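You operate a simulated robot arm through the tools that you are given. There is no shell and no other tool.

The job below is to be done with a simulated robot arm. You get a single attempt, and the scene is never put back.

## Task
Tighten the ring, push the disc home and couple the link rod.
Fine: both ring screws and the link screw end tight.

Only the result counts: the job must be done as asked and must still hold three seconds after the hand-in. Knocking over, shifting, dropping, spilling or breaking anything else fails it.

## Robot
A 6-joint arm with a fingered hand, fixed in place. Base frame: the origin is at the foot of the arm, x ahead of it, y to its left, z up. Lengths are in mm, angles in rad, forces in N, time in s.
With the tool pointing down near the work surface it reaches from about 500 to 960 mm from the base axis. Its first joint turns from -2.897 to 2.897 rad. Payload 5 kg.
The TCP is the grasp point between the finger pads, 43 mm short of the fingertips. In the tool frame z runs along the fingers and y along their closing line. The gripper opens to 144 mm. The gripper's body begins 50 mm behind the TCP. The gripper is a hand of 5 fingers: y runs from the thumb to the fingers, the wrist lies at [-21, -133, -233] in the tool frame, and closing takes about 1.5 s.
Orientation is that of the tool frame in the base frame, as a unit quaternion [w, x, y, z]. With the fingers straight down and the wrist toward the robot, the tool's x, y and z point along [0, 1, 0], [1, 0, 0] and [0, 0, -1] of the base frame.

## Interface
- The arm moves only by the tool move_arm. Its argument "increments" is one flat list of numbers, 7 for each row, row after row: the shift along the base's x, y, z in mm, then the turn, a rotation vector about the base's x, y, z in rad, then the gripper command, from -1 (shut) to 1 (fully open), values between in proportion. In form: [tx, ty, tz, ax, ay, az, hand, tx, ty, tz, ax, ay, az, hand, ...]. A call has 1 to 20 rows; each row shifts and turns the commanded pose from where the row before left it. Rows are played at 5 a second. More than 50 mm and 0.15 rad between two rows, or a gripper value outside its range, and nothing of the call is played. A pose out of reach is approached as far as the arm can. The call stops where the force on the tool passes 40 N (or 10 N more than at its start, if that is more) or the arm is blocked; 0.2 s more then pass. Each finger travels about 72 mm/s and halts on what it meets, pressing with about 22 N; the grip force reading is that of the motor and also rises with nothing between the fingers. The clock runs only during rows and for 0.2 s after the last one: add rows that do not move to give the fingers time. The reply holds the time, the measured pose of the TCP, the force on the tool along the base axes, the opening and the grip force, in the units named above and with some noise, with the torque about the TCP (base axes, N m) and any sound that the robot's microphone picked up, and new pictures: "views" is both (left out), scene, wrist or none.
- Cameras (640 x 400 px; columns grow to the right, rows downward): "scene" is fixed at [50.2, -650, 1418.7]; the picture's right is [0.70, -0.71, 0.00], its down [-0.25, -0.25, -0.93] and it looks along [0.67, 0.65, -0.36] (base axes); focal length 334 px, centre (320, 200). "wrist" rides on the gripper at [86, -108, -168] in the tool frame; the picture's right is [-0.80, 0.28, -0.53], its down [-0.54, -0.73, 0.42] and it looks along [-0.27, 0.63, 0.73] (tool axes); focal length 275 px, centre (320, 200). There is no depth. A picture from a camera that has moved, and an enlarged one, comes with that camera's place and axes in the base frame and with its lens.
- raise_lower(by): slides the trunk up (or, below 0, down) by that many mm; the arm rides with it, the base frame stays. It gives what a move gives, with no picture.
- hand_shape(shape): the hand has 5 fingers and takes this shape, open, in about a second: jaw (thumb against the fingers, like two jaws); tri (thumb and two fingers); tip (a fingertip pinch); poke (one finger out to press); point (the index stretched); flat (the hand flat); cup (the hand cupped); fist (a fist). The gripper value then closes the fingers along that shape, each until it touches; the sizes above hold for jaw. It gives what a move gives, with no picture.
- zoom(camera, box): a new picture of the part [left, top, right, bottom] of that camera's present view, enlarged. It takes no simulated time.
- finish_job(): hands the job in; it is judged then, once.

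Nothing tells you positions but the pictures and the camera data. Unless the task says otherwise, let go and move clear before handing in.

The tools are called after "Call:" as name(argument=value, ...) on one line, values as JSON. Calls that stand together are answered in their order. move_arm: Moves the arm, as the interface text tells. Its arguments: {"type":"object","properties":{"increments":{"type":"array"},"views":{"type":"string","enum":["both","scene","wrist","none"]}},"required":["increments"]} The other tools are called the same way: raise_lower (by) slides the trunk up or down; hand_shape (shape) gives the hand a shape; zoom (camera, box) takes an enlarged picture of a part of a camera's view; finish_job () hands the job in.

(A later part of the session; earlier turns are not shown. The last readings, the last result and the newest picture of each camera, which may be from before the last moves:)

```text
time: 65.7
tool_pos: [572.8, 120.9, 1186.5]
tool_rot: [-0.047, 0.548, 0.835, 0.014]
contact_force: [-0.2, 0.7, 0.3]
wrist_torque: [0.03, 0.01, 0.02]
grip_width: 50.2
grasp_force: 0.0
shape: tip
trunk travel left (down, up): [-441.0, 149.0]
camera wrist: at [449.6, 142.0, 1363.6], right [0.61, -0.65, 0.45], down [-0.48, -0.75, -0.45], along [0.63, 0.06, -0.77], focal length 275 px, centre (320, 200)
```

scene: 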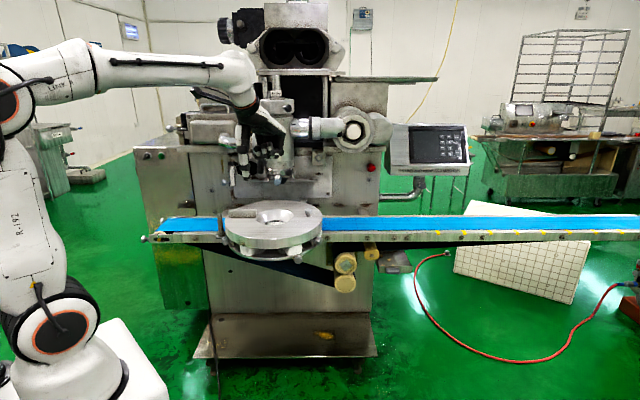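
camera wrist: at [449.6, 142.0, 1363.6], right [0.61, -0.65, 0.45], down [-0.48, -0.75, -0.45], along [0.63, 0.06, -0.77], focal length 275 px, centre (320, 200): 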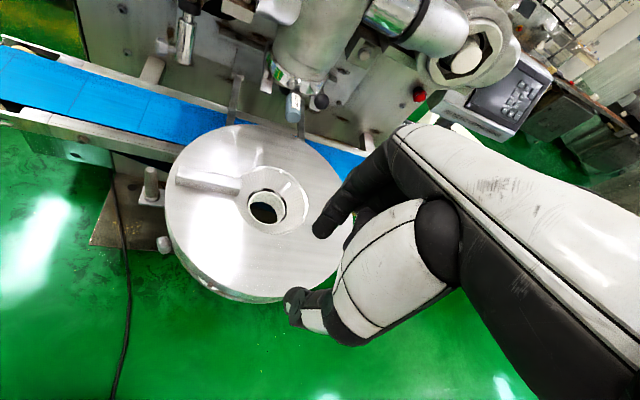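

Back in the natural posture, and the left knob re-measures at (541,276,888). Now I'll yaw the tool-down hand toward +y while moving to the left side, as the first part of the mirrored approach.

Call:
move_arm(increments=[-20.4, 29.9, 0, 0, 0, 0.1286, -0.3, -20.4, 29.9, 0, 0, 0, 0.1286, -0.3, -20.4, 29.9, 0, 0, 0, 0.1286, -0.3, -20.4, 29.9, 0, 0, 0, 0.1286, -0.3, -20.4, 29.9, 0, 0, 0, 0.1286, -0.3, -20.4, 29.9, 0, 0, 0, 0.1286, -0.3, -20.4, 29.9, 0, 0, 0, 0.1286, -0.3], views="scene")

```text
time: 67.3
tool_pos: [430.1, 330.7, 1186.2]
tool_rot: [-0.049, 0.129, 0.99, -0.007]
contact_force: [-0.3, 0.2, 0.4]
wrist_torque: [0.01, -0.04, 0.01]
grip_width: 50.5
grasp_force: 0.2
shape: tip
trunk travel left (down, up): [-441.0, 149.0]
```

scene: 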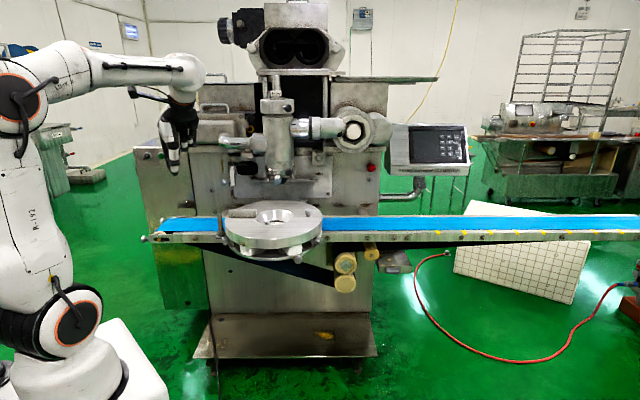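

Call:
move_arm(increments=[8.2, 0.9, -3.3, -0.0364, -0.138, 0.0037, -0.3, 8.2, 0.9, -3.3, -0.0364, -0.138, 0.0037, -0.3, 8.2, 0.9, -3.3, -0.0364, -0.138, 0.0037, -0.3, 8.2, 0.9, -3.3, -0.0364, -0.138, 0.0037, -0.3, 8.2, 0.9, -3.3, -0.0364, -0.138, 0.0037, -0.3, 8.2, 0.9, -3.3, -0.0364, -0.138, 0.0037, -0.3], views="scene")

Call:
move_arm(increments=[8.2, 0.9, -3.3, -0.0364, -0.138, 0.0037, -0.3, 8.2, 0.9, -3.3, -0.0364, -0.138, 0.0037, -0.3, 8.2, 0.9, -3.3, -0.0364, -0.138, 0.0037, -0.3, 8.2, 0.9, -3.3, -0.0364, -0.138, 0.0037, -0.3, 8.2, 0.9, -3.3, -0.0364, -0.138, 0.0037, -0.3])

```text
time: 68.7
tool_pos: [479.5, 335.1, 1166.7]
tool_rot: [0.368, 0.115, 0.921, -0.059]
contact_force: [0.3, -0.4, -0.2]
wrist_torque: [-0.01, 0.01, 0.0]
grip_width: 50.5
grasp_force: 0.0
shape: tip
trunk travel left (down, up): [-441.0, 149.0]
```

scene: 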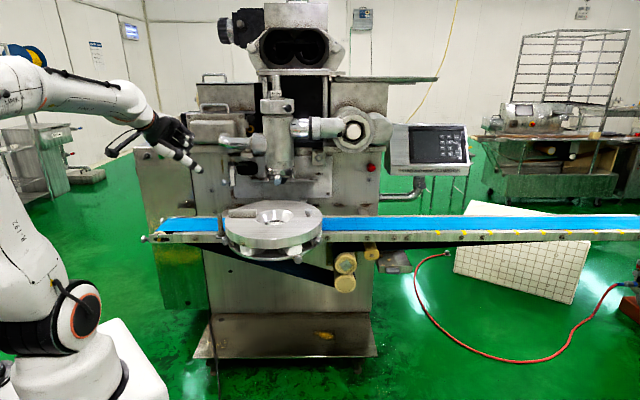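

```text
time: 69.9
tool_pos: [520.6, 340.2, 1150.2]
tool_rot: [0.666, 0.087, 0.735, -0.096]
contact_force: [0.5, 0.7, -0.3]
wrist_torque: [0.02, 0.04, 0.0]
grip_width: 50.6
grasp_force: 0.1
shape: tip
trunk travel left (down, up): [-441.0, 149.0]
camera wrist: at [321.8, 277.1, 1082.2], right [-0.36, 0.41, 0.84], down [0.27, -0.81, 0.52], along [0.89, 0.42, 0.18], focal length 275 px, centre (320, 200)
```

scene: 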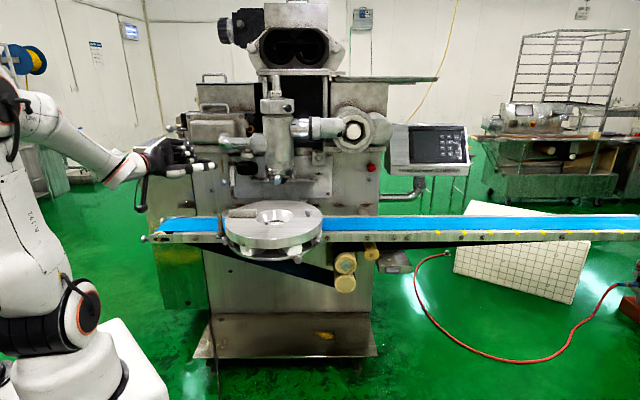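
wrist: 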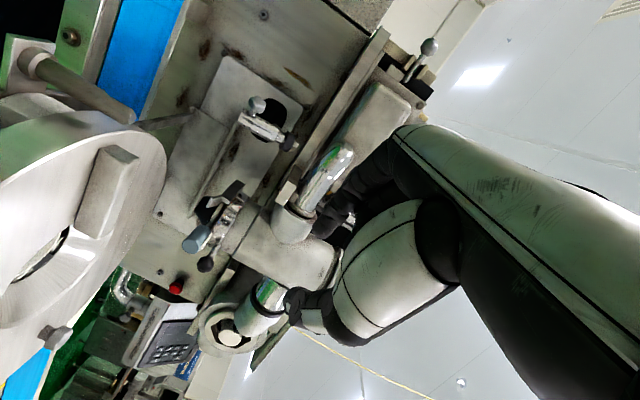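

The mirrored posture works. Now roll so the wrist is up and to the right, and back away slightly before lowering next to the left knob.

Call:
move_arm(increments=[-7.5, -3, 0, -0.126, 0.0337, 0.0126, -0.3, -7.5, -3, 0, -0.126, 0.0337, 0.0126, -0.3, -7.5, -3, 0, -0.126, 0.0337, 0.0126, -0.3, -7.5, -3, 0, -0.126, 0.0337, 0.0126, -0.3, -7.5, -3, 0, -0.126, 0.0337, 0.0126, -0.3, -7.5, -3, 0, -0.126, 0.0337, 0.0126, -0.3, -7.5, -3, 0, -0.126, 0.0337, 0.0126, -0.3, -7.5, -3, 0, -0.126, 0.0337, 0.0126, -0.3])

```text
time: 71.7
tool_pos: [461.1, 316.1, 1149.8]
tool_rot: [0.529, -0.293, 0.679, -0.416]
contact_force: [0.5, -0.3, -0.4]
wrist_torque: [-0.01, 0.02, 0.0]
grip_width: 50.2
grasp_force: 0.0
shape: tip
trunk travel left (down, up): [-441.0, 149.0]
camera wrist: at [270.7, 232.7, 1219.7], right [-0.29, 0.94, 0.18], down [0.52, 0.0, 0.85], along [0.8, 0.34, -0.49], focal length 275 px, centre (320, 200)
```

scene: 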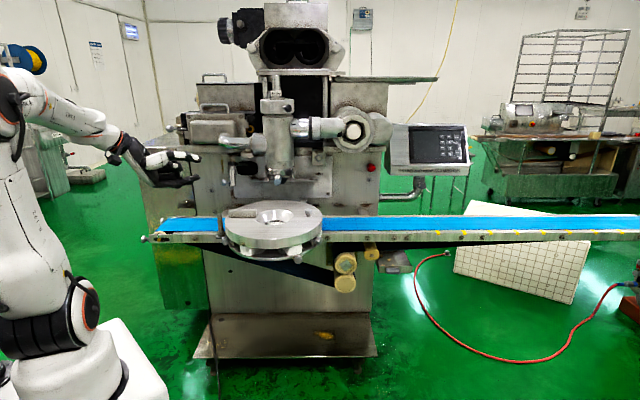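
wrist: 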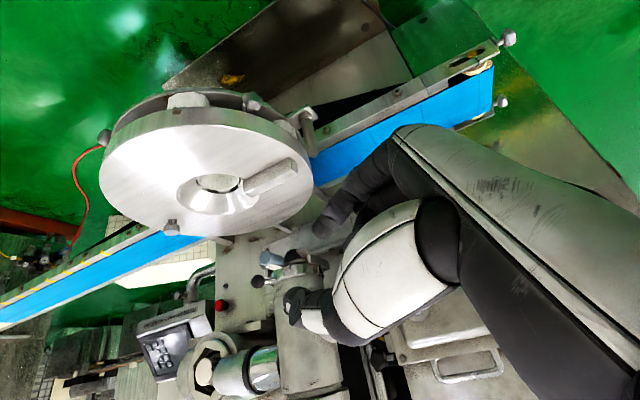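

Call:
move_arm(increments=[-6, -8, 0, -0.0245, -0.091, 0, -0.3, -6, -8, 0, 0, 0, 0, -0.3], views="none")

Call:
raise_lower(by=-180)

Call:
move_arm(increments=[0, 0, 0, 0, 0, 0, -0.3])

```text
time: 72.3
tool_pos: [448.4, 298.3, 1150.1]
tool_rot: [0.555, -0.279, 0.65, -0.437]
contact_force: [-0.6, 0.0, -1.0]
wrist_torque: [0.0, 0.02, -0.02]
grip_width: 50.1
grasp_force: 0.2
shape: tip
trunk travel left (down, up): [-441.0, 149.0]
```

```text
time: 74.3
tool_pos: [448.9, 297.8, 970.5]
tool_rot: [0.556, -0.28, 0.649, -0.437]
contact_force: [0.2, 0.6, 0.5]
wrist_torque: [0.0, -0.01, 0.0]
grip_width: 50.5
grasp_force: 0.0
shape: tip
trunk travel left (down, up): [-261.0, 329.0]
```

```text
time: 74.7
tool_pos: [448.8, 298.4, 970.1]
tool_rot: [0.556, -0.28, 0.649, -0.437]
contact_force: [0.2, 0.8, 0.1]
wrist_torque: [0.01, 0.02, 0.0]
grip_width: 50.7
grasp_force: 0.1
shape: tip
trunk travel left (down, up): [-261.0, 329.0]
camera wrist: at [253.0, 217.7, 1024.0], right [-0.3, 0.94, 0.13], down [0.44, 0.02, 0.9], along [0.84, 0.33, -0.42], focal length 275 px, centre (320, 200)
```

scene: 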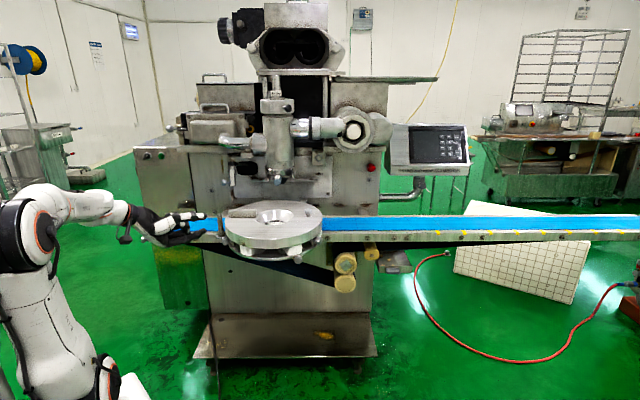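
wrist: 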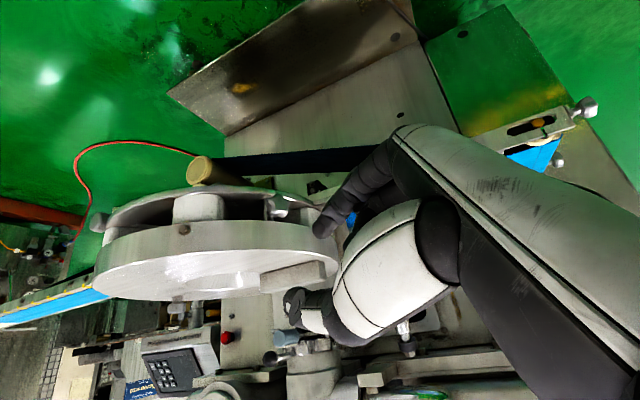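

Call:
raise_lower(by=-80)

Call:
move_arm(increments=[0, 0, 0, 0, 0, 0, -0.3])

Call:
zoom(camera="wrist", box=[230, 200, 360, 340])

Call:
zoom(camera="scene", box=[180, 200, 260, 250])

```text
time: 75.9
tool_pos: [448.5, 298.6, 889.9]
tool_rot: [0.556, -0.28, 0.65, -0.437]
contact_force: [0.6, 0.3, -0.5]
wrist_torque: [0.03, 0.04, -0.01]
grip_width: 50.5
grasp_force: 0.0
shape: tip
trunk travel left (down, up): [-181.0, 409.0]
```

```text
time: 76.3
tool_pos: [449.8, 298.0, 889.2]
tool_rot: [0.556, -0.28, 0.65, -0.437]
contact_force: [0.8, -0.3, 0.2]
wrist_torque: [0.01, 0.02, 0.0]
grip_width: 50.3
grasp_force: 0.0
shape: tip
trunk travel left (down, up): [-181.0, 409.0]
camera wrist: at [253.0, 217.7, 944.0], right [-0.3, 0.94, 0.13], down [0.44, 0.02, 0.9], along [0.84, 0.33, -0.42], focal length 275 px, centre (320, 200)
```

scene: 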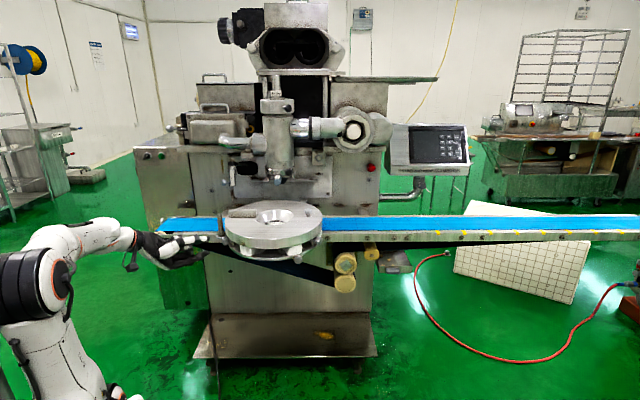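
wrist: 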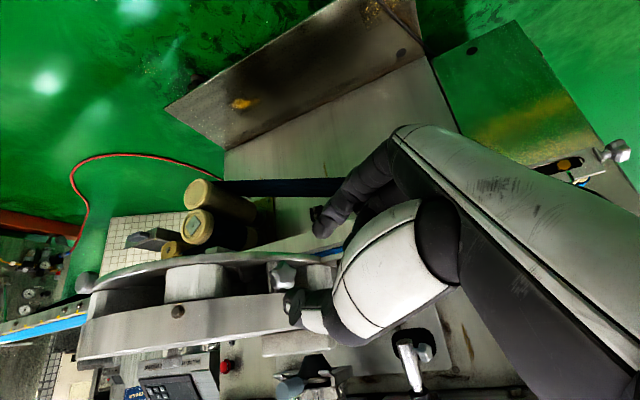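

```text
2.86 times, centred on (295, 270) of wrist
camera zoom: at [253.0, 217.7, 944.0], right [-0.3, 0.94, 0.13], down [0.44, 0.02, 0.9], along [0.84, 0.33, -0.42], focal length 786 px, centre (391, 0)
```

zoom: 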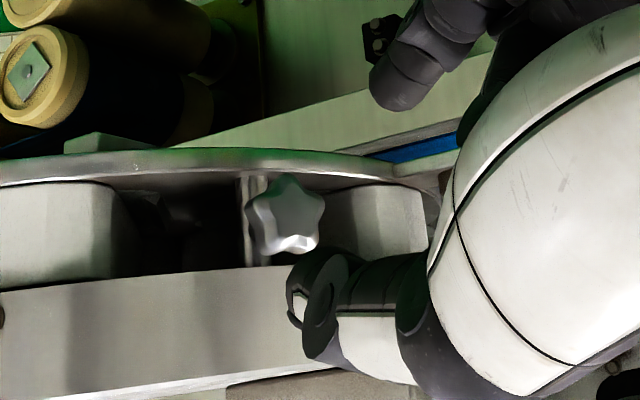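

```text
8.00 times, centred on (220, 225) of scene
camera zoom: at [50.2, -650.0, 1418.7], right [0.7, -0.71, 0.0], down [-0.25, -0.25, -0.93], along [0.67, 0.65, -0.36], focal length 2670 px, centre (1120, 0)
```

zoom: 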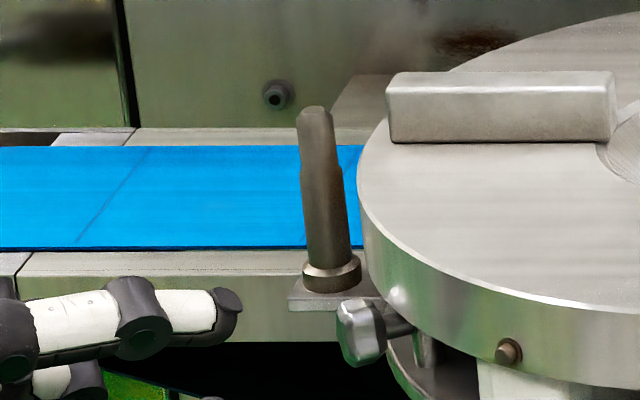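

The left star knob is clearly visible between the fingertips, aligned within a few mm. Advancing and closing.

Call:
move_arm(increments=[15, -2.5, -2, 0, 0, 0, -0.3, 15, -2.5, -2, 0, 0, 0, -0.3], views="none")

Call:
zoom(camera="wrist", box=[230, 200, 360, 340])

Call:
move_arm(increments=[8, -1.3, -1, 0, 0, 0, -0.3, 7, -1.3, -1, 0, 0, 0, -0.3], views="none")

Call:
zoom(camera="wrist", box=[230, 200, 360, 340])

Call:
zoom(camera="scene", box=[200, 215, 264, 255])

```text
time: 76.9
tool_pos: [479.2, 292.9, 885.6]
tool_rot: [0.555, -0.28, 0.65, -0.437]
contact_force: [0.6, 0.1, 0.2]
wrist_torque: [0.0, -0.01, 0.03]
grip_width: 50.3
grasp_force: 0.1
shape: tip
trunk travel left (down, up): [-181.0, 409.0]
```

```text
2.86 times, centred on (295, 270) of wrist
camera zoom: at [282.9, 212.6, 940.4], right [-0.3, 0.94, 0.13], down [0.44, 0.02, 0.9], along [0.84, 0.33, -0.42], focal length 786 px, centre (391, 0)
```

zoom: 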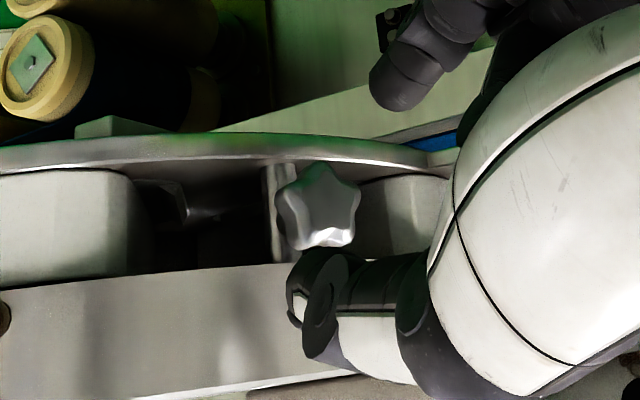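

```text
time: 77.5
tool_pos: [494.4, 290.1, 884.7]
tool_rot: [0.555, -0.28, 0.649, -0.437]
contact_force: [-0.6, 0.2, 0.1]
wrist_torque: [0.01, 0.02, -0.03]
grip_width: 50.4
grasp_force: 0.0
shape: tip
trunk travel left (down, up): [-181.0, 409.0]
```

```text
2.86 times, centred on (295, 270) of wrist
camera zoom: at [298.1, 210.2, 937.9], right [-0.3, 0.94, 0.13], down [0.44, 0.02, 0.9], along [0.84, 0.33, -0.42], focal length 786 px, centre (391, 0)
```

zoom: 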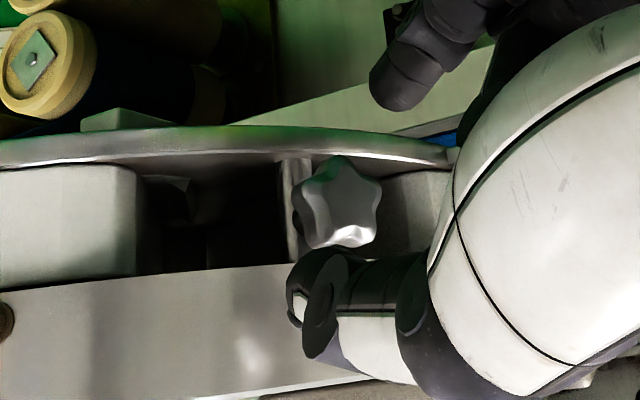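

```text
10.00 times, centred on (232, 235) of scene
camera zoom: at [50.2, -650.0, 1418.7], right [0.7, -0.71, 0.0], down [-0.25, -0.25, -0.93], along [0.67, 0.65, -0.36], focal length 3338 px, centre (1200, -150)
```

zoom: 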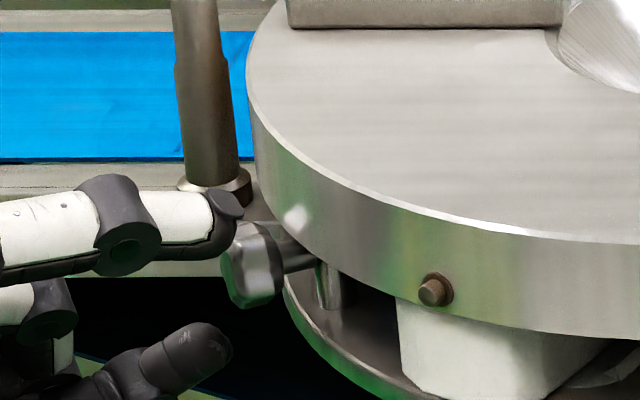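

Call:
move_arm(increments=[2.4, -2.6, 3.5, 0, 0, 0, -0.3, 0, 0, 0, 0, 0, 0, -0.6, 0, 0, 0, 0, 0, 0, -0.8, 0, 0, 0, 0, 0, 0, -1, 0, 0, 0, 0, 0, 0, -1, 0, 0, 0, 0, 0, 0, -1], views="none")

Call:
zoom(camera="wrist", box=[230, 200, 360, 340])

Call:
zoom(camera="scene", box=[200, 215, 264, 255])

```text
time: 78.9
tool_pos: [494.4, 289.6, 887.2]
tool_rot: [0.555, -0.28, 0.65, -0.437]
contact_force: [-15.1, 5.5, -0.1]
wrist_torque: [0.04, 0.07, 0.11]
grip_width: 12.6
grasp_force: 22.4
shape: tip
trunk travel left (down, up): [-181.0, 409.0]
```

```text
2.86 times, centred on (295, 270) of wrist
camera zoom: at [299.3, 208.2, 941.4], right [-0.3, 0.94, 0.13], down [0.44, 0.02, 0.9], along [0.84, 0.33, -0.42], focal length 786 px, centre (391, 0)
```

zoom: 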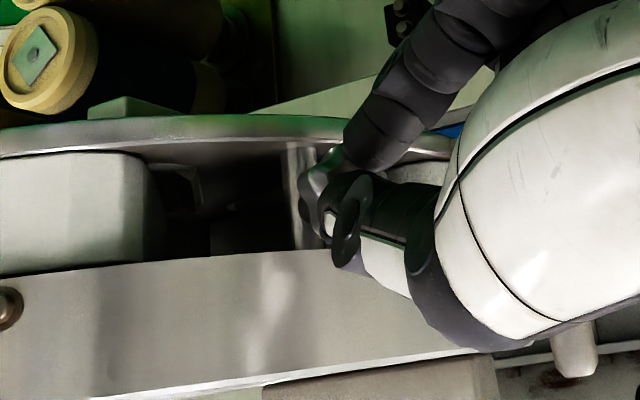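

```text
10.00 times, centred on (232, 235) of scene
camera zoom: at [50.2, -650.0, 1418.7], right [0.7, -0.71, 0.0], down [-0.25, -0.25, -0.93], along [0.67, 0.65, -0.36], focal length 3338 px, centre (1200, -150)
```

zoom: 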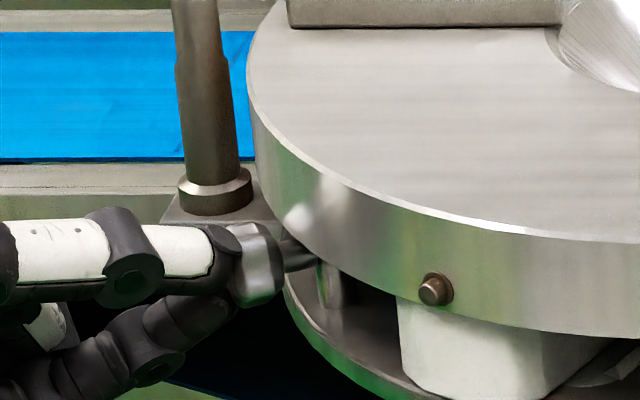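

The fingertips closed on the knob's front face, so I'm about 10 mm short. Reopen, advance and close again.

Call:
move_arm(increments=[0, 0, 0, 0, 0, 0, -0.6, 0, 0, 0, 0, 0, 0, -0.3, 0, 0, 0, 0, 0, 0, -0.3, 5, -1.3, 0, 0, 0, 0, -0.3, 5, -1.3, 0, 0, 0, 0, -0.3], views="none")

Call:
zoom(camera="wrist", box=[230, 200, 360, 340])

Call:
zoom(camera="scene", box=[200, 215, 264, 255])

```text
time: 80.1
tool_pos: [506.4, 286.1, 887.3]
tool_rot: [0.556, -0.28, 0.649, -0.437]
contact_force: [-1.4, -0.1, 0.0]
wrist_torque: [-0.03, -0.1, -0.01]
grip_width: 50.5
grasp_force: 0.0
shape: tip
trunk travel left (down, up): [-181.0, 409.0]
```

```text
2.86 times, centred on (295, 270) of wrist
camera zoom: at [310.5, 205.0, 941.2], right [-0.3, 0.94, 0.13], down [0.44, 0.02, 0.9], along [0.84, 0.33, -0.42], focal length 786 px, centre (391, 0)
```

zoom: 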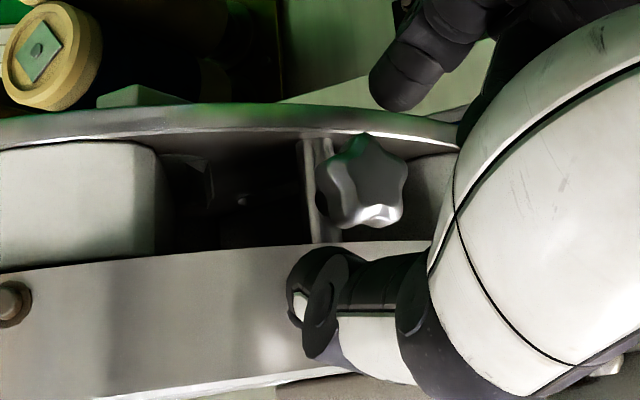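

```text
10.00 times, centred on (232, 235) of scene
camera zoom: at [50.2, -650.0, 1418.7], right [0.7, -0.71, 0.0], down [-0.25, -0.25, -0.93], along [0.67, 0.65, -0.36], focal length 3338 px, centre (1200, -150)
```

zoom: 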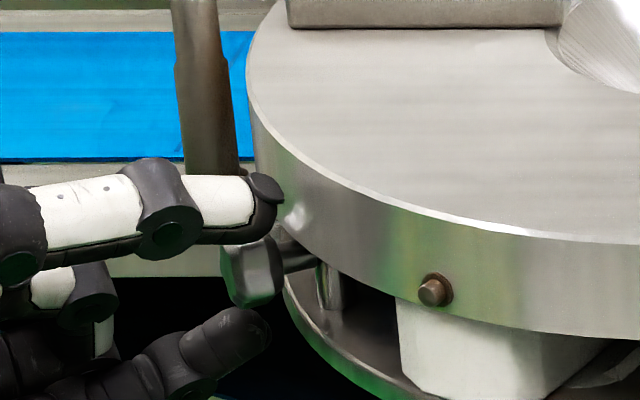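

Call:
move_arm(increments=[-1.8, 2.6, -3.5, 0, 0, 0, -0.3, 0, 0, 0, 0, 0, 0, -0.6, 0, 0, 0, 0, 0, 0, -0.8, 0, 0, 0, 0, 0, 0, -1, 0, 0, 0, 0, 0, 0, -1, 0, 0, 0, 0, 0, 0, -1], views="none")

Call:
zoom(camera="wrist", box=[230, 200, 360, 340])

Call:
zoom(camera="scene", box=[200, 215, 264, 255])

```text
time: 81.5
tool_pos: [505.2, 287.8, 884.1]
tool_rot: [0.555, -0.279, 0.65, -0.438]
contact_force: [0.1, -2.0, 7.5]
wrist_torque: [-0.05, -0.29, -0.08]
grip_width: 17.8
grasp_force: 22.1
shape: tip
trunk travel left (down, up): [-181.0, 409.0]
```

```text
2.86 times, centred on (295, 270) of wrist
camera zoom: at [308.4, 207.3, 938.2], right [-0.3, 0.94, 0.13], down [0.44, 0.02, 0.9], along [0.84, 0.33, -0.42], focal length 786 px, centre (391, 0)
```

zoom: 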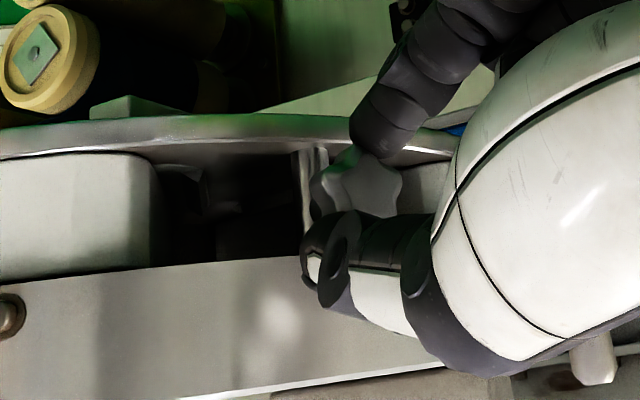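

```text
10.00 times, centred on (232, 235) of scene
camera zoom: at [50.2, -650.0, 1418.7], right [0.7, -0.71, 0.0], down [-0.25, -0.25, -0.93], along [0.67, 0.65, -0.36], focal length 3338 px, centre (1200, -150)
```

zoom: 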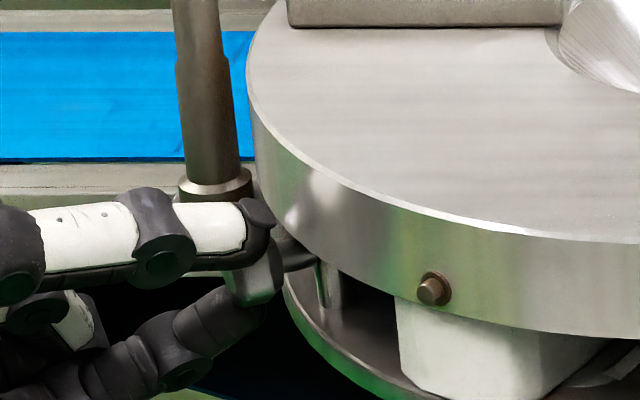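

Solid grip on the left knob now. Small centring shift, then turn clockwise a few steps and check torque.

Call:
move_arm(increments=[-0.3, -1, 2, 0, 0, 0, -1, 0.17, 0.64, 0.42, 0.116, -0.031, 0, -1, 0.16, 0.58, 0.49, 0.116, -0.031, 0, -1, 0.14, 0.52, 0.56, 0.116, -0.031, 0, -1, 0.12, 0.45, 0.62, 0.116, -0.031, 0, -1], views="none")

Call:
zoom(camera="wrist", box=[230, 200, 360, 340])

```text
time: 82.7
tool_pos: [505.0, 289.0, 887.1]
tool_rot: [0.644, -0.118, 0.697, -0.292]
contact_force: [-1.7, -3.0, -8.4]
wrist_torque: [0.05, 0.34, -0.14]
grip_width: 17.1
grasp_force: 21.6
shape: tip
trunk travel left (down, up): [-181.0, 409.0]
```

```text
2.86 times, centred on (295, 270) of wrist
camera zoom: at [306.0, 198.0, 875.7], right [-0.34, 0.79, 0.5], down [0.33, -0.4, 0.85], along [0.88, 0.46, -0.13], focal length 786 px, centre (391, 0)
```

zoom: 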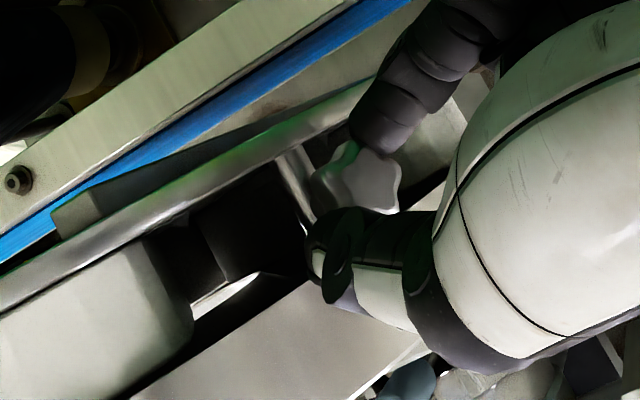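

Call:
move_arm(increments=[0.1, 0.38, 0.2, 0.116, -0.031, 0, -1, 0.08, 0.3, 0.4, 0.116, -0.031, 0, -1, 0.06, 0.2, 0.7, 0.116, -0.031, 0, -1, 0.03, 0.12, 0.77, 0.116, -0.031, 0, -1, 0.01, 0.03, 0.78, 0.116, -0.031, 0, -1], views="none")

Call:
zoom(camera="wrist", box=[230, 200, 360, 340])

```text
time: 83.9
tool_pos: [505.9, 291.0, 890.1]
tool_rot: [0.701, 0.095, 0.702, -0.089]
contact_force: [-3.4, -1.1, -12.8]
wrist_torque: [0.12, 0.39, -0.1]
grip_width: 17.8
grasp_force: 22.6
shape: tip
trunk travel left (down, up): [-181.0, 409.0]
```

```text
2.86 times, centred on (295, 270) of wrist
camera zoom: at [314.2, 228.9, 802.4], right [-0.44, 0.41, 0.8], down [0.22, -0.81, 0.54], along [0.87, 0.42, 0.27], focal length 786 px, centre (391, 0)
```

zoom: 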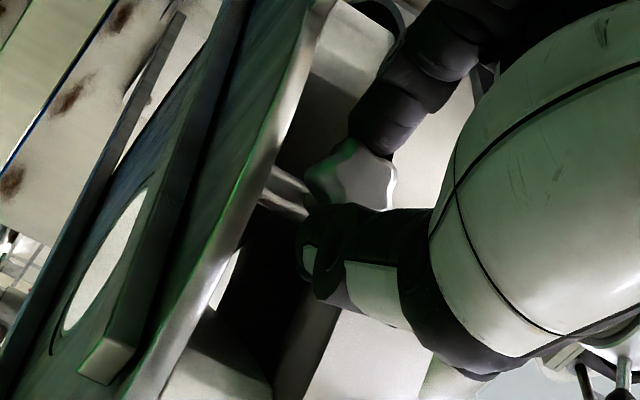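

Call:
move_arm(increments=[-0.02, -0.06, -0.8, 0.116, -0.031, 0, -1, -0.04, -0.15, 0.2, 0.116, -0.031, 0, -1, -0.06, -0.23, 0.7, 0.116, -0.031, 0, -1, -0.09, -0.32, 0.7, 0.116, -0.031, 0, -1, -0.1, -0.4, 0.66, 0.116, -0.031, 0, -1], views="scene")

Call:
zoom(camera="wrist", box=[230, 200, 360, 340])

```text
time: 85.1
tool_pos: [469.4, 310.7, 926.7]
tool_rot: [0.693, 0.302, 0.644, 0.117]
contact_force: [0.0, -0.1, 0.4]
wrist_torque: [0.01, 0.05, 0.04]
grip_width: 16.0
grasp_force: 22.0
shape: tip
out of reach, approached as far as the arm can: row 3, 4, 5
trunk travel left (down, up): [-181.0, 409.0]
```

scene: 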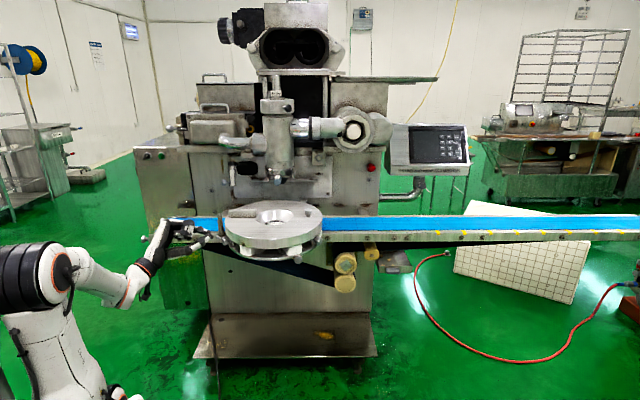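

```text
2.86 times, centred on (295, 270) of wrist
camera zoom: at [294.3, 316.0, 796.9], right [-0.56, -0.07, 0.82], down [0.17, -0.99, 0.03], along [0.81, 0.15, 0.57], focal length 786 px, centre (391, 0)
```

zoom: 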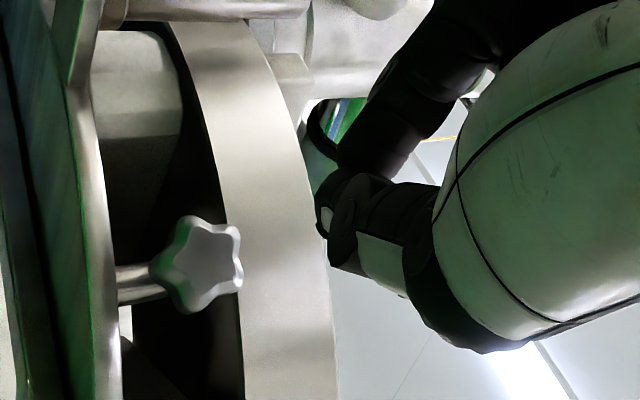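

The arm ran out of reach at the end of that stroke and the hand came off upward, touching nothing. The knob followed for about 1.3 rad. I'll back away, roll to a larger start angle and do another stroke.

Call:
move_arm(increments=[-8, -3, 0, 0, 0, 0, -0.5, -8, -3, 0, -0.1242, 0.0333, 0, -0.3, 0, 0, -2, -0.1242, 0.0333, 0, -0.3, 0, 0, -2, -0.1242, 0.0333, 0, -0.3, 0, 0, -2, -0.1242, 0.0333, 0, -0.3, 0, 0, -2, -0.1242, 0.0333, 0, -0.3, 0, 0, -2, -0.1242, 0.0333, 0, -0.3, 0, 0, -2, -0.1242, 0.0333, 0, -0.3, 0, 0, -2, -0.1242, 0.0333, 0, -0.3, 0, 0, -2, -0.1242, 0.0333, 0, -0.3, 0, 0, -2, -0.1242, 0.0333, 0, -0.3, 0, 0, -2, -0.1242, 0.0333, 0, -0.3, 0, 0, -2, -0.1242, 0.0333, 0, -0.3, 0, 0, -2, -0.1242, 0.0333, 0, -0.3, 0, 0, -2, -0.1242, 0.0333, 0, -0.3, 0, 0, -2, -0.1242, 0.0333, 0, -0.3, 0, 0, -2, -0.1242, 0.0333, 0, -0.3])

Call:
zoom(camera="wrist", box=[230, 200, 360, 340])

```text
time: 88.7
tool_pos: [452.9, 304.6, 896.6]
tool_rot: [0.462, -0.396, 0.587, -0.534]
contact_force: [-0.6, -0.6, 0.2]
wrist_torque: [0.0, 0.02, -0.01]
grip_width: 50.1
grasp_force: 0.0
shape: tip
trunk travel left (down, up): [-181.0, 409.0]
camera wrist: at [265.1, 251.8, 994.5], right [-0.3, 0.93, -0.19], down [0.53, 0.33, 0.78], along [0.79, 0.14, -0.59], focal length 275 px, centre (320, 200)
```

scene: 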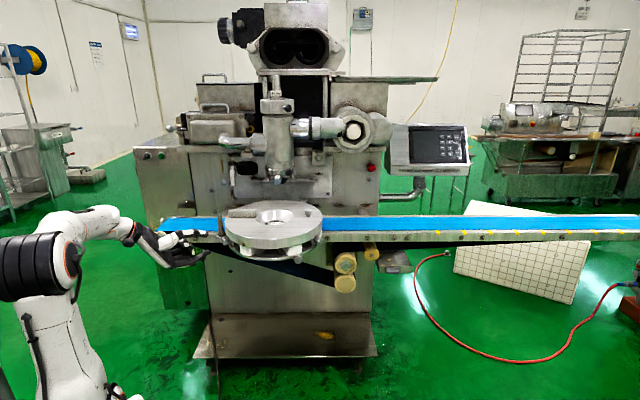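
wrist: 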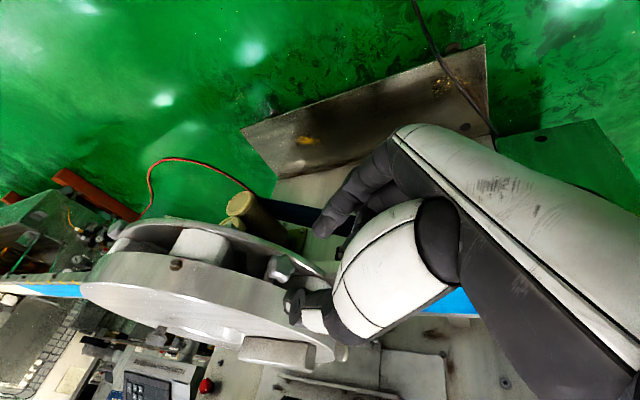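

```text
2.86 times, centred on (295, 270) of wrist
camera zoom: at [265.1, 251.8, 994.5], right [-0.3, 0.93, -0.19], down [0.53, 0.33, 0.78], along [0.79, 0.14, -0.59], focal length 786 px, centre (391, 0)
```

zoom: 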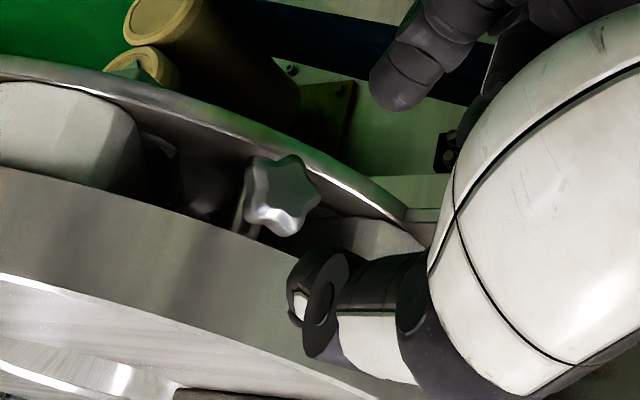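

Call:
move_arm(increments=[2.3, -3.5, -4.6, -0.1242, 0.0333, 0, -0.3, 2.3, -3.5, -4.6, -0.1242, 0.0333, 0, -0.3, 2.3, -3.5, -4.6, -0.1242, 0.0333, 0, -0.3], views="none")

Call:
zoom(camera="wrist", box=[230, 200, 360, 340])

Call:
zoom(camera="scene", box=[200, 215, 264, 255])

```text
time: 89.5
tool_pos: [459.5, 293.7, 883.7]
tool_rot: [-0.352, 0.501, -0.5, 0.612]
contact_force: [-0.3, -0.2, -0.3]
wrist_torque: [0.02, 0.01, 0.05]
grip_width: 50.1
grasp_force: 0.1
shape: tip
trunk travel left (down, up): [-181.0, 409.0]
```

```text
2.86 times, centred on (295, 270) of wrist
camera zoom: at [282.9, 283.7, 1010.9], right [-0.34, 0.81, -0.48], down [0.59, 0.58, 0.56], along [0.73, -0.1, -0.68], focal length 786 px, centre (391, 0)
```

zoom: 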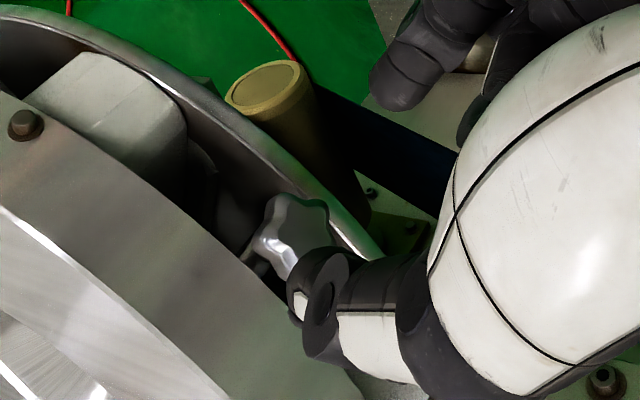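

```text
10.00 times, centred on (232, 235) of scene
camera zoom: at [50.2, -650.0, 1418.7], right [0.7, -0.71, 0.0], down [-0.25, -0.25, -0.93], along [0.67, 0.65, -0.36], focal length 3338 px, centre (1200, -150)
```

zoom: 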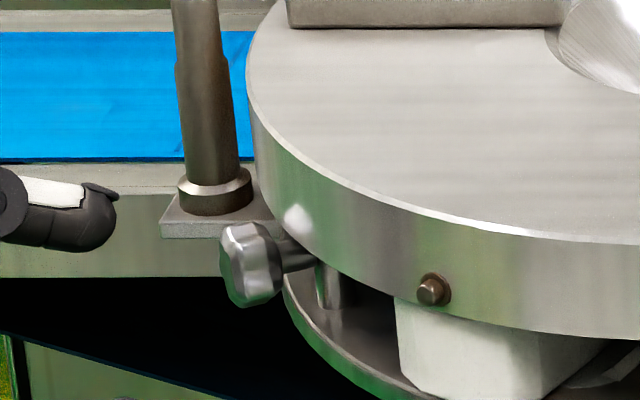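

Call:
move_arm(increments=[15, -4, -0.3, 0, 0, 0, -0.3, 15, -4, -0.3, 0, 0, 0, -0.3, 14, -3.5, -0.3, 0, 0, 0, -0.3], views="none")

Call:
zoom(camera="wrist", box=[230, 200, 360, 340])

Call:
zoom(camera="scene", box=[200, 215, 264, 255])

```text
time: 90.3
tool_pos: [504.9, 281.8, 883.1]
tool_rot: [-0.352, 0.501, -0.5, 0.612]
contact_force: [0.2, 0.0, 0.0]
wrist_torque: [0.0, 0.02, 0.01]
grip_width: 50.3
grasp_force: 0.1
shape: tip
trunk travel left (down, up): [-181.0, 409.0]
```

```text
2.86 times, centred on (295, 270) of wrist
camera zoom: at [327.6, 271.9, 1010.2], right [-0.34, 0.81, -0.48], down [0.59, 0.58, 0.56], along [0.73, -0.1, -0.68], focal length 786 px, centre (391, 0)
```

zoom: 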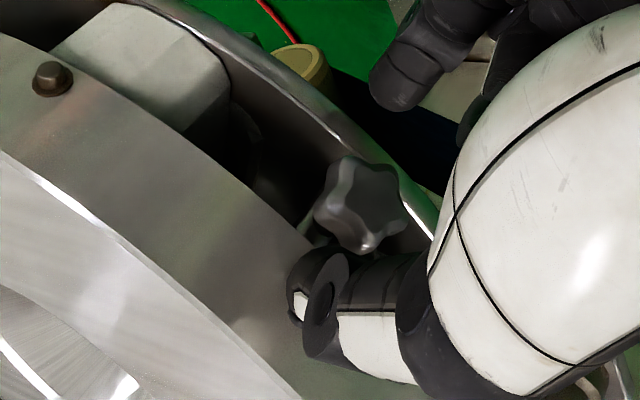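

```text
10.00 times, centred on (232, 235) of scene
camera zoom: at [50.2, -650.0, 1418.7], right [0.7, -0.71, 0.0], down [-0.25, -0.25, -0.93], along [0.67, 0.65, -0.36], focal length 3338 px, centre (1200, -150)
```

zoom: 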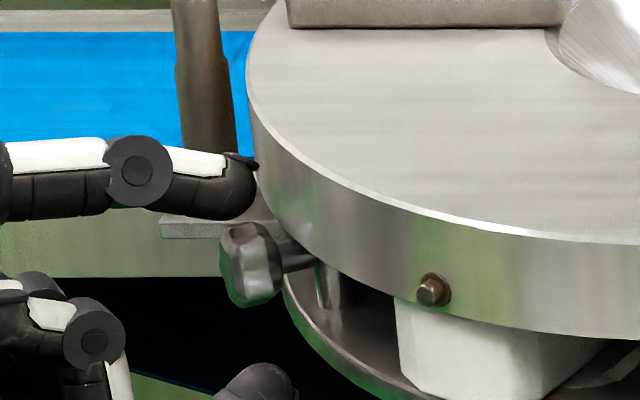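

Call:
move_arm(increments=[0, 0, 0, 0, 0, 0, -0.6, 0, 0, 0, 0, 0, 0, -0.8, 0, 0, 0, 0, 0, 0, -1, 0, 0, 0, 0, 0, 0, -1, 0, 0, 0, 0, 0, 0, -1], views="none")

Call:
zoom(camera="wrist", box=[230, 200, 360, 340])

```text
time: 91.5
tool_pos: [503.4, 282.4, 884.2]
tool_rot: [-0.353, 0.501, -0.499, 0.612]
contact_force: [-0.6, 1.5, 9.8]
wrist_torque: [-0.08, -0.43, 0.07]
grip_width: 14.9
grasp_force: 22.0
shape: tip
trunk travel left (down, up): [-181.0, 409.0]
```

```text
2.86 times, centred on (295, 270) of wrist
camera zoom: at [327.0, 271.8, 1010.7], right [-0.34, 0.81, -0.48], down [0.59, 0.58, 0.56], along [0.73, -0.1, -0.68], focal length 786 px, centre (391, 0)
```

zoom: 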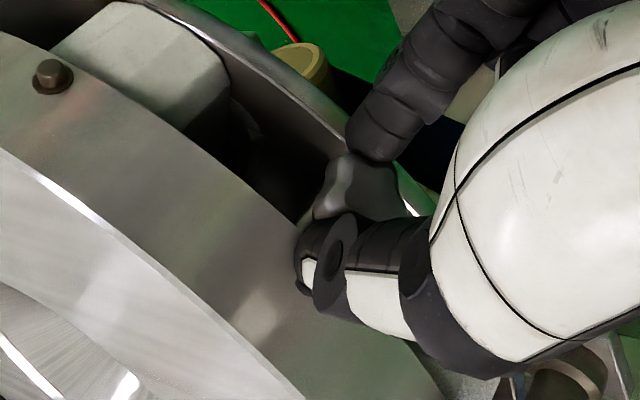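

Call:
move_arm(increments=[0.2, 0.7, 2.5, 0, 0, 0, -1, 0.2, 0.74, -0.16, 0.116, -0.031, 0, -1, 0.2, 0.75, -0.06, 0.116, -0.031, 0, -1, 0.2, 0.75, 0.03, 0.116, -0.031, 0, -1, 0.2, 0.74, 0.12, 0.116, -0.031, 0, -1, 0.19, 0.72, 0.2, 0.116, -0.031, 0, -1], views="none")

Call:
zoom(camera="wrist", box=[230, 200, 360, 340])

Call:
move_arm(increments=[0.18, 0.69, 0.3, 0.116, -0.031, 0, -1, 0.17, 0.65, 0.39, 0.116, -0.031, 0, -1, 0.16, 0.6, 0.46, 0.116, -0.031, 0, -1, 0.15, 0.55, 0.53, 0.116, -0.031, 0, -1, 0.13, 0.48, 0.6, 0.116, -0.031, 0, -1], views="none")

Call:
zoom(camera="wrist", box=[230, 200, 360, 340])

```text
time: 92.9
tool_pos: [505.3, 284.8, 883.7]
tool_rot: [0.518, -0.332, 0.626, -0.48]
contact_force: [-3.0, -7.4, -3.5]
wrist_torque: [-0.08, -0.11, -0.32]
grip_width: 14.8
grasp_force: 21.9
shape: tip
trunk travel left (down, up): [-181.0, 409.0]
```

```text
2.86 times, centred on (295, 270) of wrist
camera zoom: at [312.3, 215.4, 958.1], right [-0.3, 0.95, 0.0], down [0.48, 0.15, 0.86], along [0.82, 0.26, -0.51], focal length 786 px, centre (391, 0)
```

zoom: 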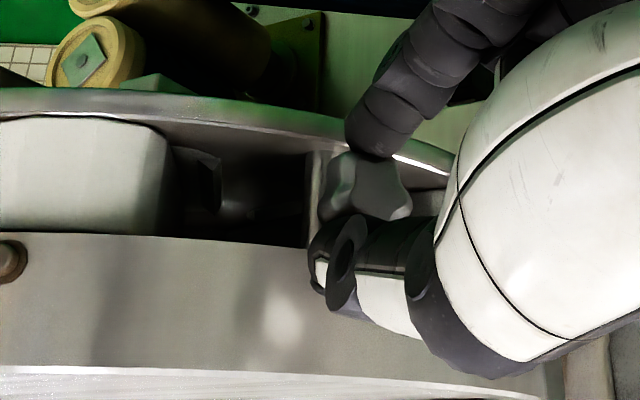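

```text
time: 94.1
tool_pos: [506.4, 289.0, 886.2]
tool_rot: [0.637, -0.132, 0.696, -0.305]
contact_force: [-2.2, -4.7, -11.8]
wrist_torque: [0.13, 0.43, -0.15]
grip_width: 14.8
grasp_force: 22.1
shape: tip
trunk travel left (down, up): [-181.0, 409.0]
```

```text
2.86 times, centred on (295, 270) of wrist
camera zoom: at [307.9, 198.4, 881.0], right [-0.33, 0.81, 0.48], down [0.34, -0.36, 0.87], along [0.88, 0.45, -0.16], focal length 786 px, centre (391, 0)
```

zoom: 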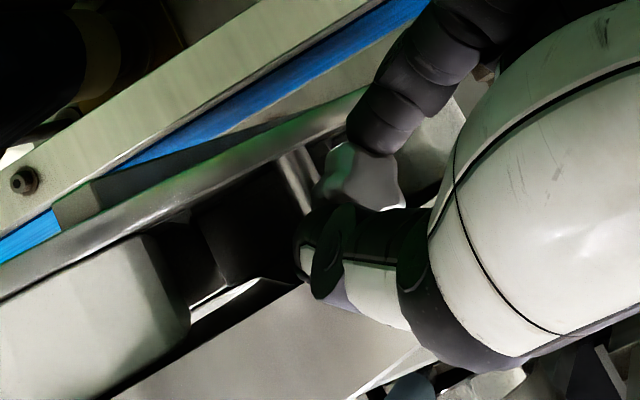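

Call:
move_arm(increments=[0.11, 0.41, -0.3, 0.116, -0.031, 0, -1, 0.09, 0.33, 0, 0.116, -0.031, 0, -1, 0.07, 0.25, 0.5, 0.116, -0.031, 0, -1, 0.04, 0.16, 0.76, 0.116, -0.031, 0, -1, 0.02, 0.07, 0.78, 0.116, -0.031, 0, -1, 0, 0, 0.78, 0.116, -0.031, 0, -1], views="none")

Call:
zoom(camera="wrist", box=[230, 200, 360, 340])

```text
time: 95.5
tool_pos: [506.8, 291.3, 886.5]
tool_rot: [0.704, 0.121, 0.697, -0.061]
contact_force: [-4.6, -0.3, -18.3]
wrist_torque: [-0.02, 0.61, 0.01]
grip_width: 14.8
grasp_force: 22.6
shape: tip
trunk travel left (down, up): [-181.0, 409.0]
```

```text
2.86 times, centred on (295, 270) of wrist
camera zoom: at [317.8, 236.2, 792.4], right [-0.46, 0.34, 0.82], down [0.21, -0.85, 0.48], along [0.86, 0.39, 0.32], focal length 786 px, centre (391, 0)
```

zoom: 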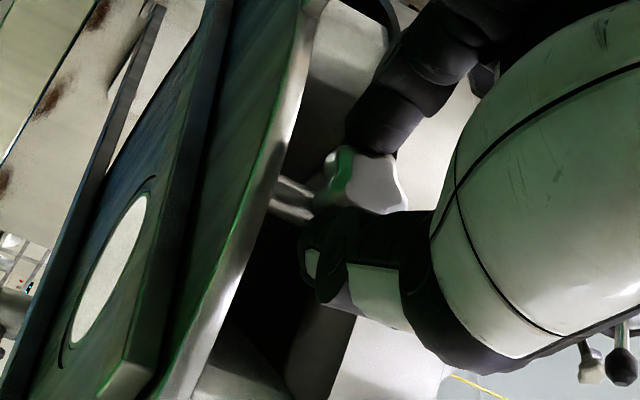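

The knob is still following (about 3.2 rad in total so far). I'll open, roll back around the knob in place and take another stroke.

Call:
move_arm(increments=[0, 0, 0.5, 0, 0, 0, -0.6, 0, 0, 0.5, 0, 0, 0, -0.3, 0, 0, 0, 0, 0, 0, -0.3, -2, 0.5, 0, -0.1265, 0.0339, 0, -0.3, -2, 0.3, 0, -0.1265, 0.0339, 0, -0.3, -0.2, -0.7, -0.3, -0.1265, 0.0339, 0, -0.3, -0.2, -0.7, -0.3, -0.1265, 0.0339, 0, -0.3, -0.2, -0.7, -0.3, -0.1265, 0.0339, 0, -0.3, -0.2, -0.7, -0.3, -0.1265, 0.0339, 0, -0.3, -0.2, -0.7, -0.3, -0.1265, 0.0339, 0, -0.3, -0.2, -0.7, -0.3, -0.1265, 0.0339, 0, -0.3, -0.2, -0.7, -0.3, -0.1265, 0.0339, 0, -0.3, -0.2, -0.7, -0.3, -0.1265, 0.0339, 0, -0.3, -0.2, -0.7, -0.3, -0.1265, 0.0339, 0, -0.3, -0.2, -0.7, -0.3, -0.1265, 0.0339, 0, -0.3, -0.2, -0.7, -0.3, -0.1265, 0.0339, 0, -0.3, -0.2, -0.7, -0.3, -0.1265, 0.0339, 0, -0.3], views="none")

Call:
zoom(camera="wrist", box=[230, 200, 360, 340])

Call:
zoom(camera="scene", box=[200, 215, 264, 255])

```text
time: 99.1
tool_pos: [499.7, 282.7, 886.7]
tool_rot: [-0.378, 0.479, -0.521, 0.596]
contact_force: [0.0, -0.1, 0.4]
wrist_torque: [0.03, -0.01, 0.01]
grip_width: 50.4
grasp_force: 0.1
shape: tip
trunk travel left (down, up): [-181.0, 409.0]
```

```text
2.86 times, centred on (295, 270) of wrist
camera zoom: at [320.4, 262.8, 1009.0], right [-0.33, 0.85, -0.42], down [0.58, 0.53, 0.62], along [0.74, -0.04, -0.67], focal length 786 px, centre (391, 0)
```

zoom: 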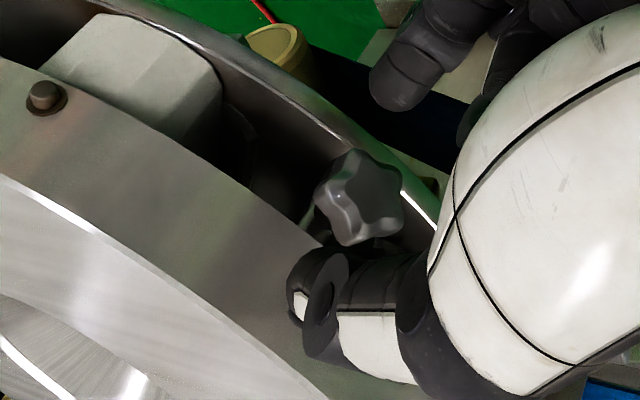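

```text
10.00 times, centred on (232, 235) of scene
camera zoom: at [50.2, -650.0, 1418.7], right [0.7, -0.71, 0.0], down [-0.25, -0.25, -0.93], along [0.67, 0.65, -0.36], focal length 3338 px, centre (1200, -150)
```

zoom: 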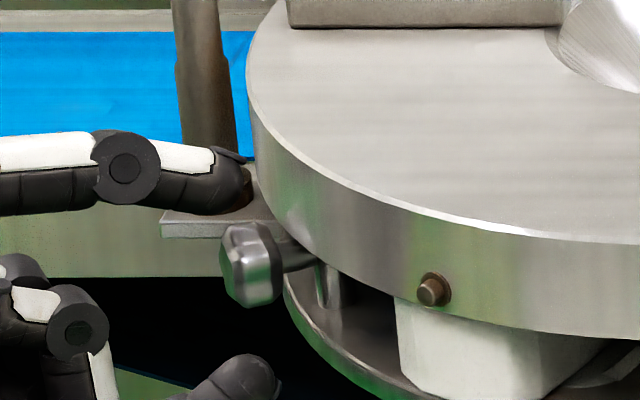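

Call:
move_arm(increments=[4, -1, -1, 0, 0, 0, -0.3, 0, 0, 0, 0, 0, 0, -0.6, 0, 0, 0, 0, 0, 0, -0.8, 0, 0, 0, 0, 0, 0, -1, 0, 0, 0, 0, 0, 0, -1, 0, 0, 0, 0, 0, 0, -1], views="none")

Call:
move_arm(increments=[0.2, 0.74, -0.1, 0.116, -0.031, 0, -1, 0.2, 0.75, 0, 0.116, -0.031, 0, -1, 0.2, 0.75, 0.07, 0.116, -0.031, 0, -1, 0.2, 0.74, 0.15, 0.116, -0.031, 0, -1], views="none")

Call:
zoom(camera="wrist", box=[230, 200, 360, 340])

Call:
move_arm(increments=[0.19, 0.72, 0.2, 0.116, -0.031, 0, -1, 0.18, 0.69, 0.3, 0.116, -0.031, 0, -1, 0.17, 0.65, 0.39, 0.116, -0.031, 0, -1, 0.16, 0.6, 0.4, 0.116, -0.031, 0, -1], views="none")

Call:
zoom(camera="wrist", box=[230, 200, 360, 340])

```text
time: 100.5
tool_pos: [504.7, 283.3, 886.9]
tool_rot: [-0.379, 0.478, -0.521, 0.597]
contact_force: [-1.1, 0.4, 7.4]
wrist_torque: [-0.08, -0.3, 0.02]
grip_width: 17.4
grasp_force: 22.3
shape: tip
trunk travel left (down, up): [-181.0, 409.0]
```

```text
time: 101.5
tool_pos: [505.0, 283.1, 886.0]
tool_rot: [0.509, -0.34, 0.621, -0.489]
contact_force: [-1.9, -10.8, 1.9]
wrist_torque: [-0.17, -0.23, -0.39]
grip_width: 17.1
grasp_force: 22.0
shape: tip
trunk travel left (down, up): [-181.0, 409.0]
```

```text
2.86 times, centred on (295, 270) of wrist
camera zoom: at [312.4, 216.1, 963.1], right [-0.3, 0.95, -0.03], down [0.49, 0.18, 0.85], along [0.82, 0.24, -0.52], focal length 786 px, centre (391, 0)
```

zoom: 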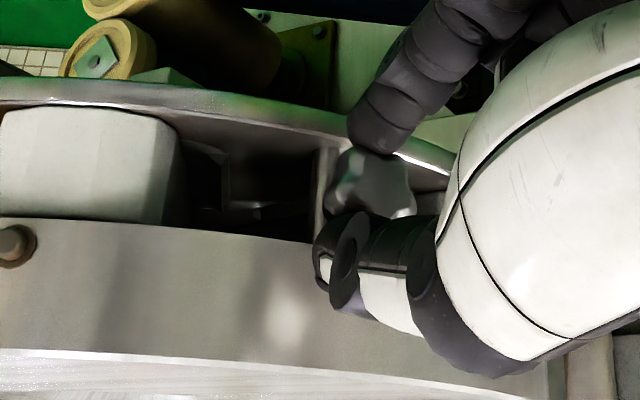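

```text
time: 102.5
tool_pos: [507.6, 285.7, 883.8]
tool_rot: [0.609, -0.182, 0.686, -0.354]
contact_force: [7.9, -20.9, -23.1]
wrist_torque: [-0.3, 0.98, -0.62]
grip_width: 16.4
grasp_force: 21.9
shape: tip
trunk travel left (down, up): [-181.0, 409.0]
```

```text
2.86 times, centred on (295, 270) of wrist
camera zoom: at [308.2, 195.6, 900.5], right [-0.31, 0.88, 0.36], down [0.38, -0.24, 0.89], along [0.87, 0.42, -0.26], focal length 786 px, centre (391, 0)
```

zoom: 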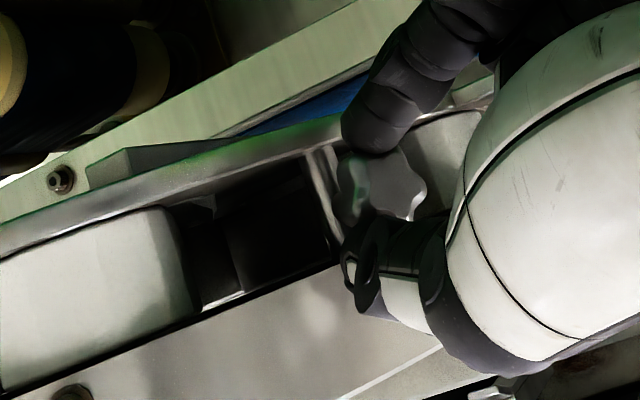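

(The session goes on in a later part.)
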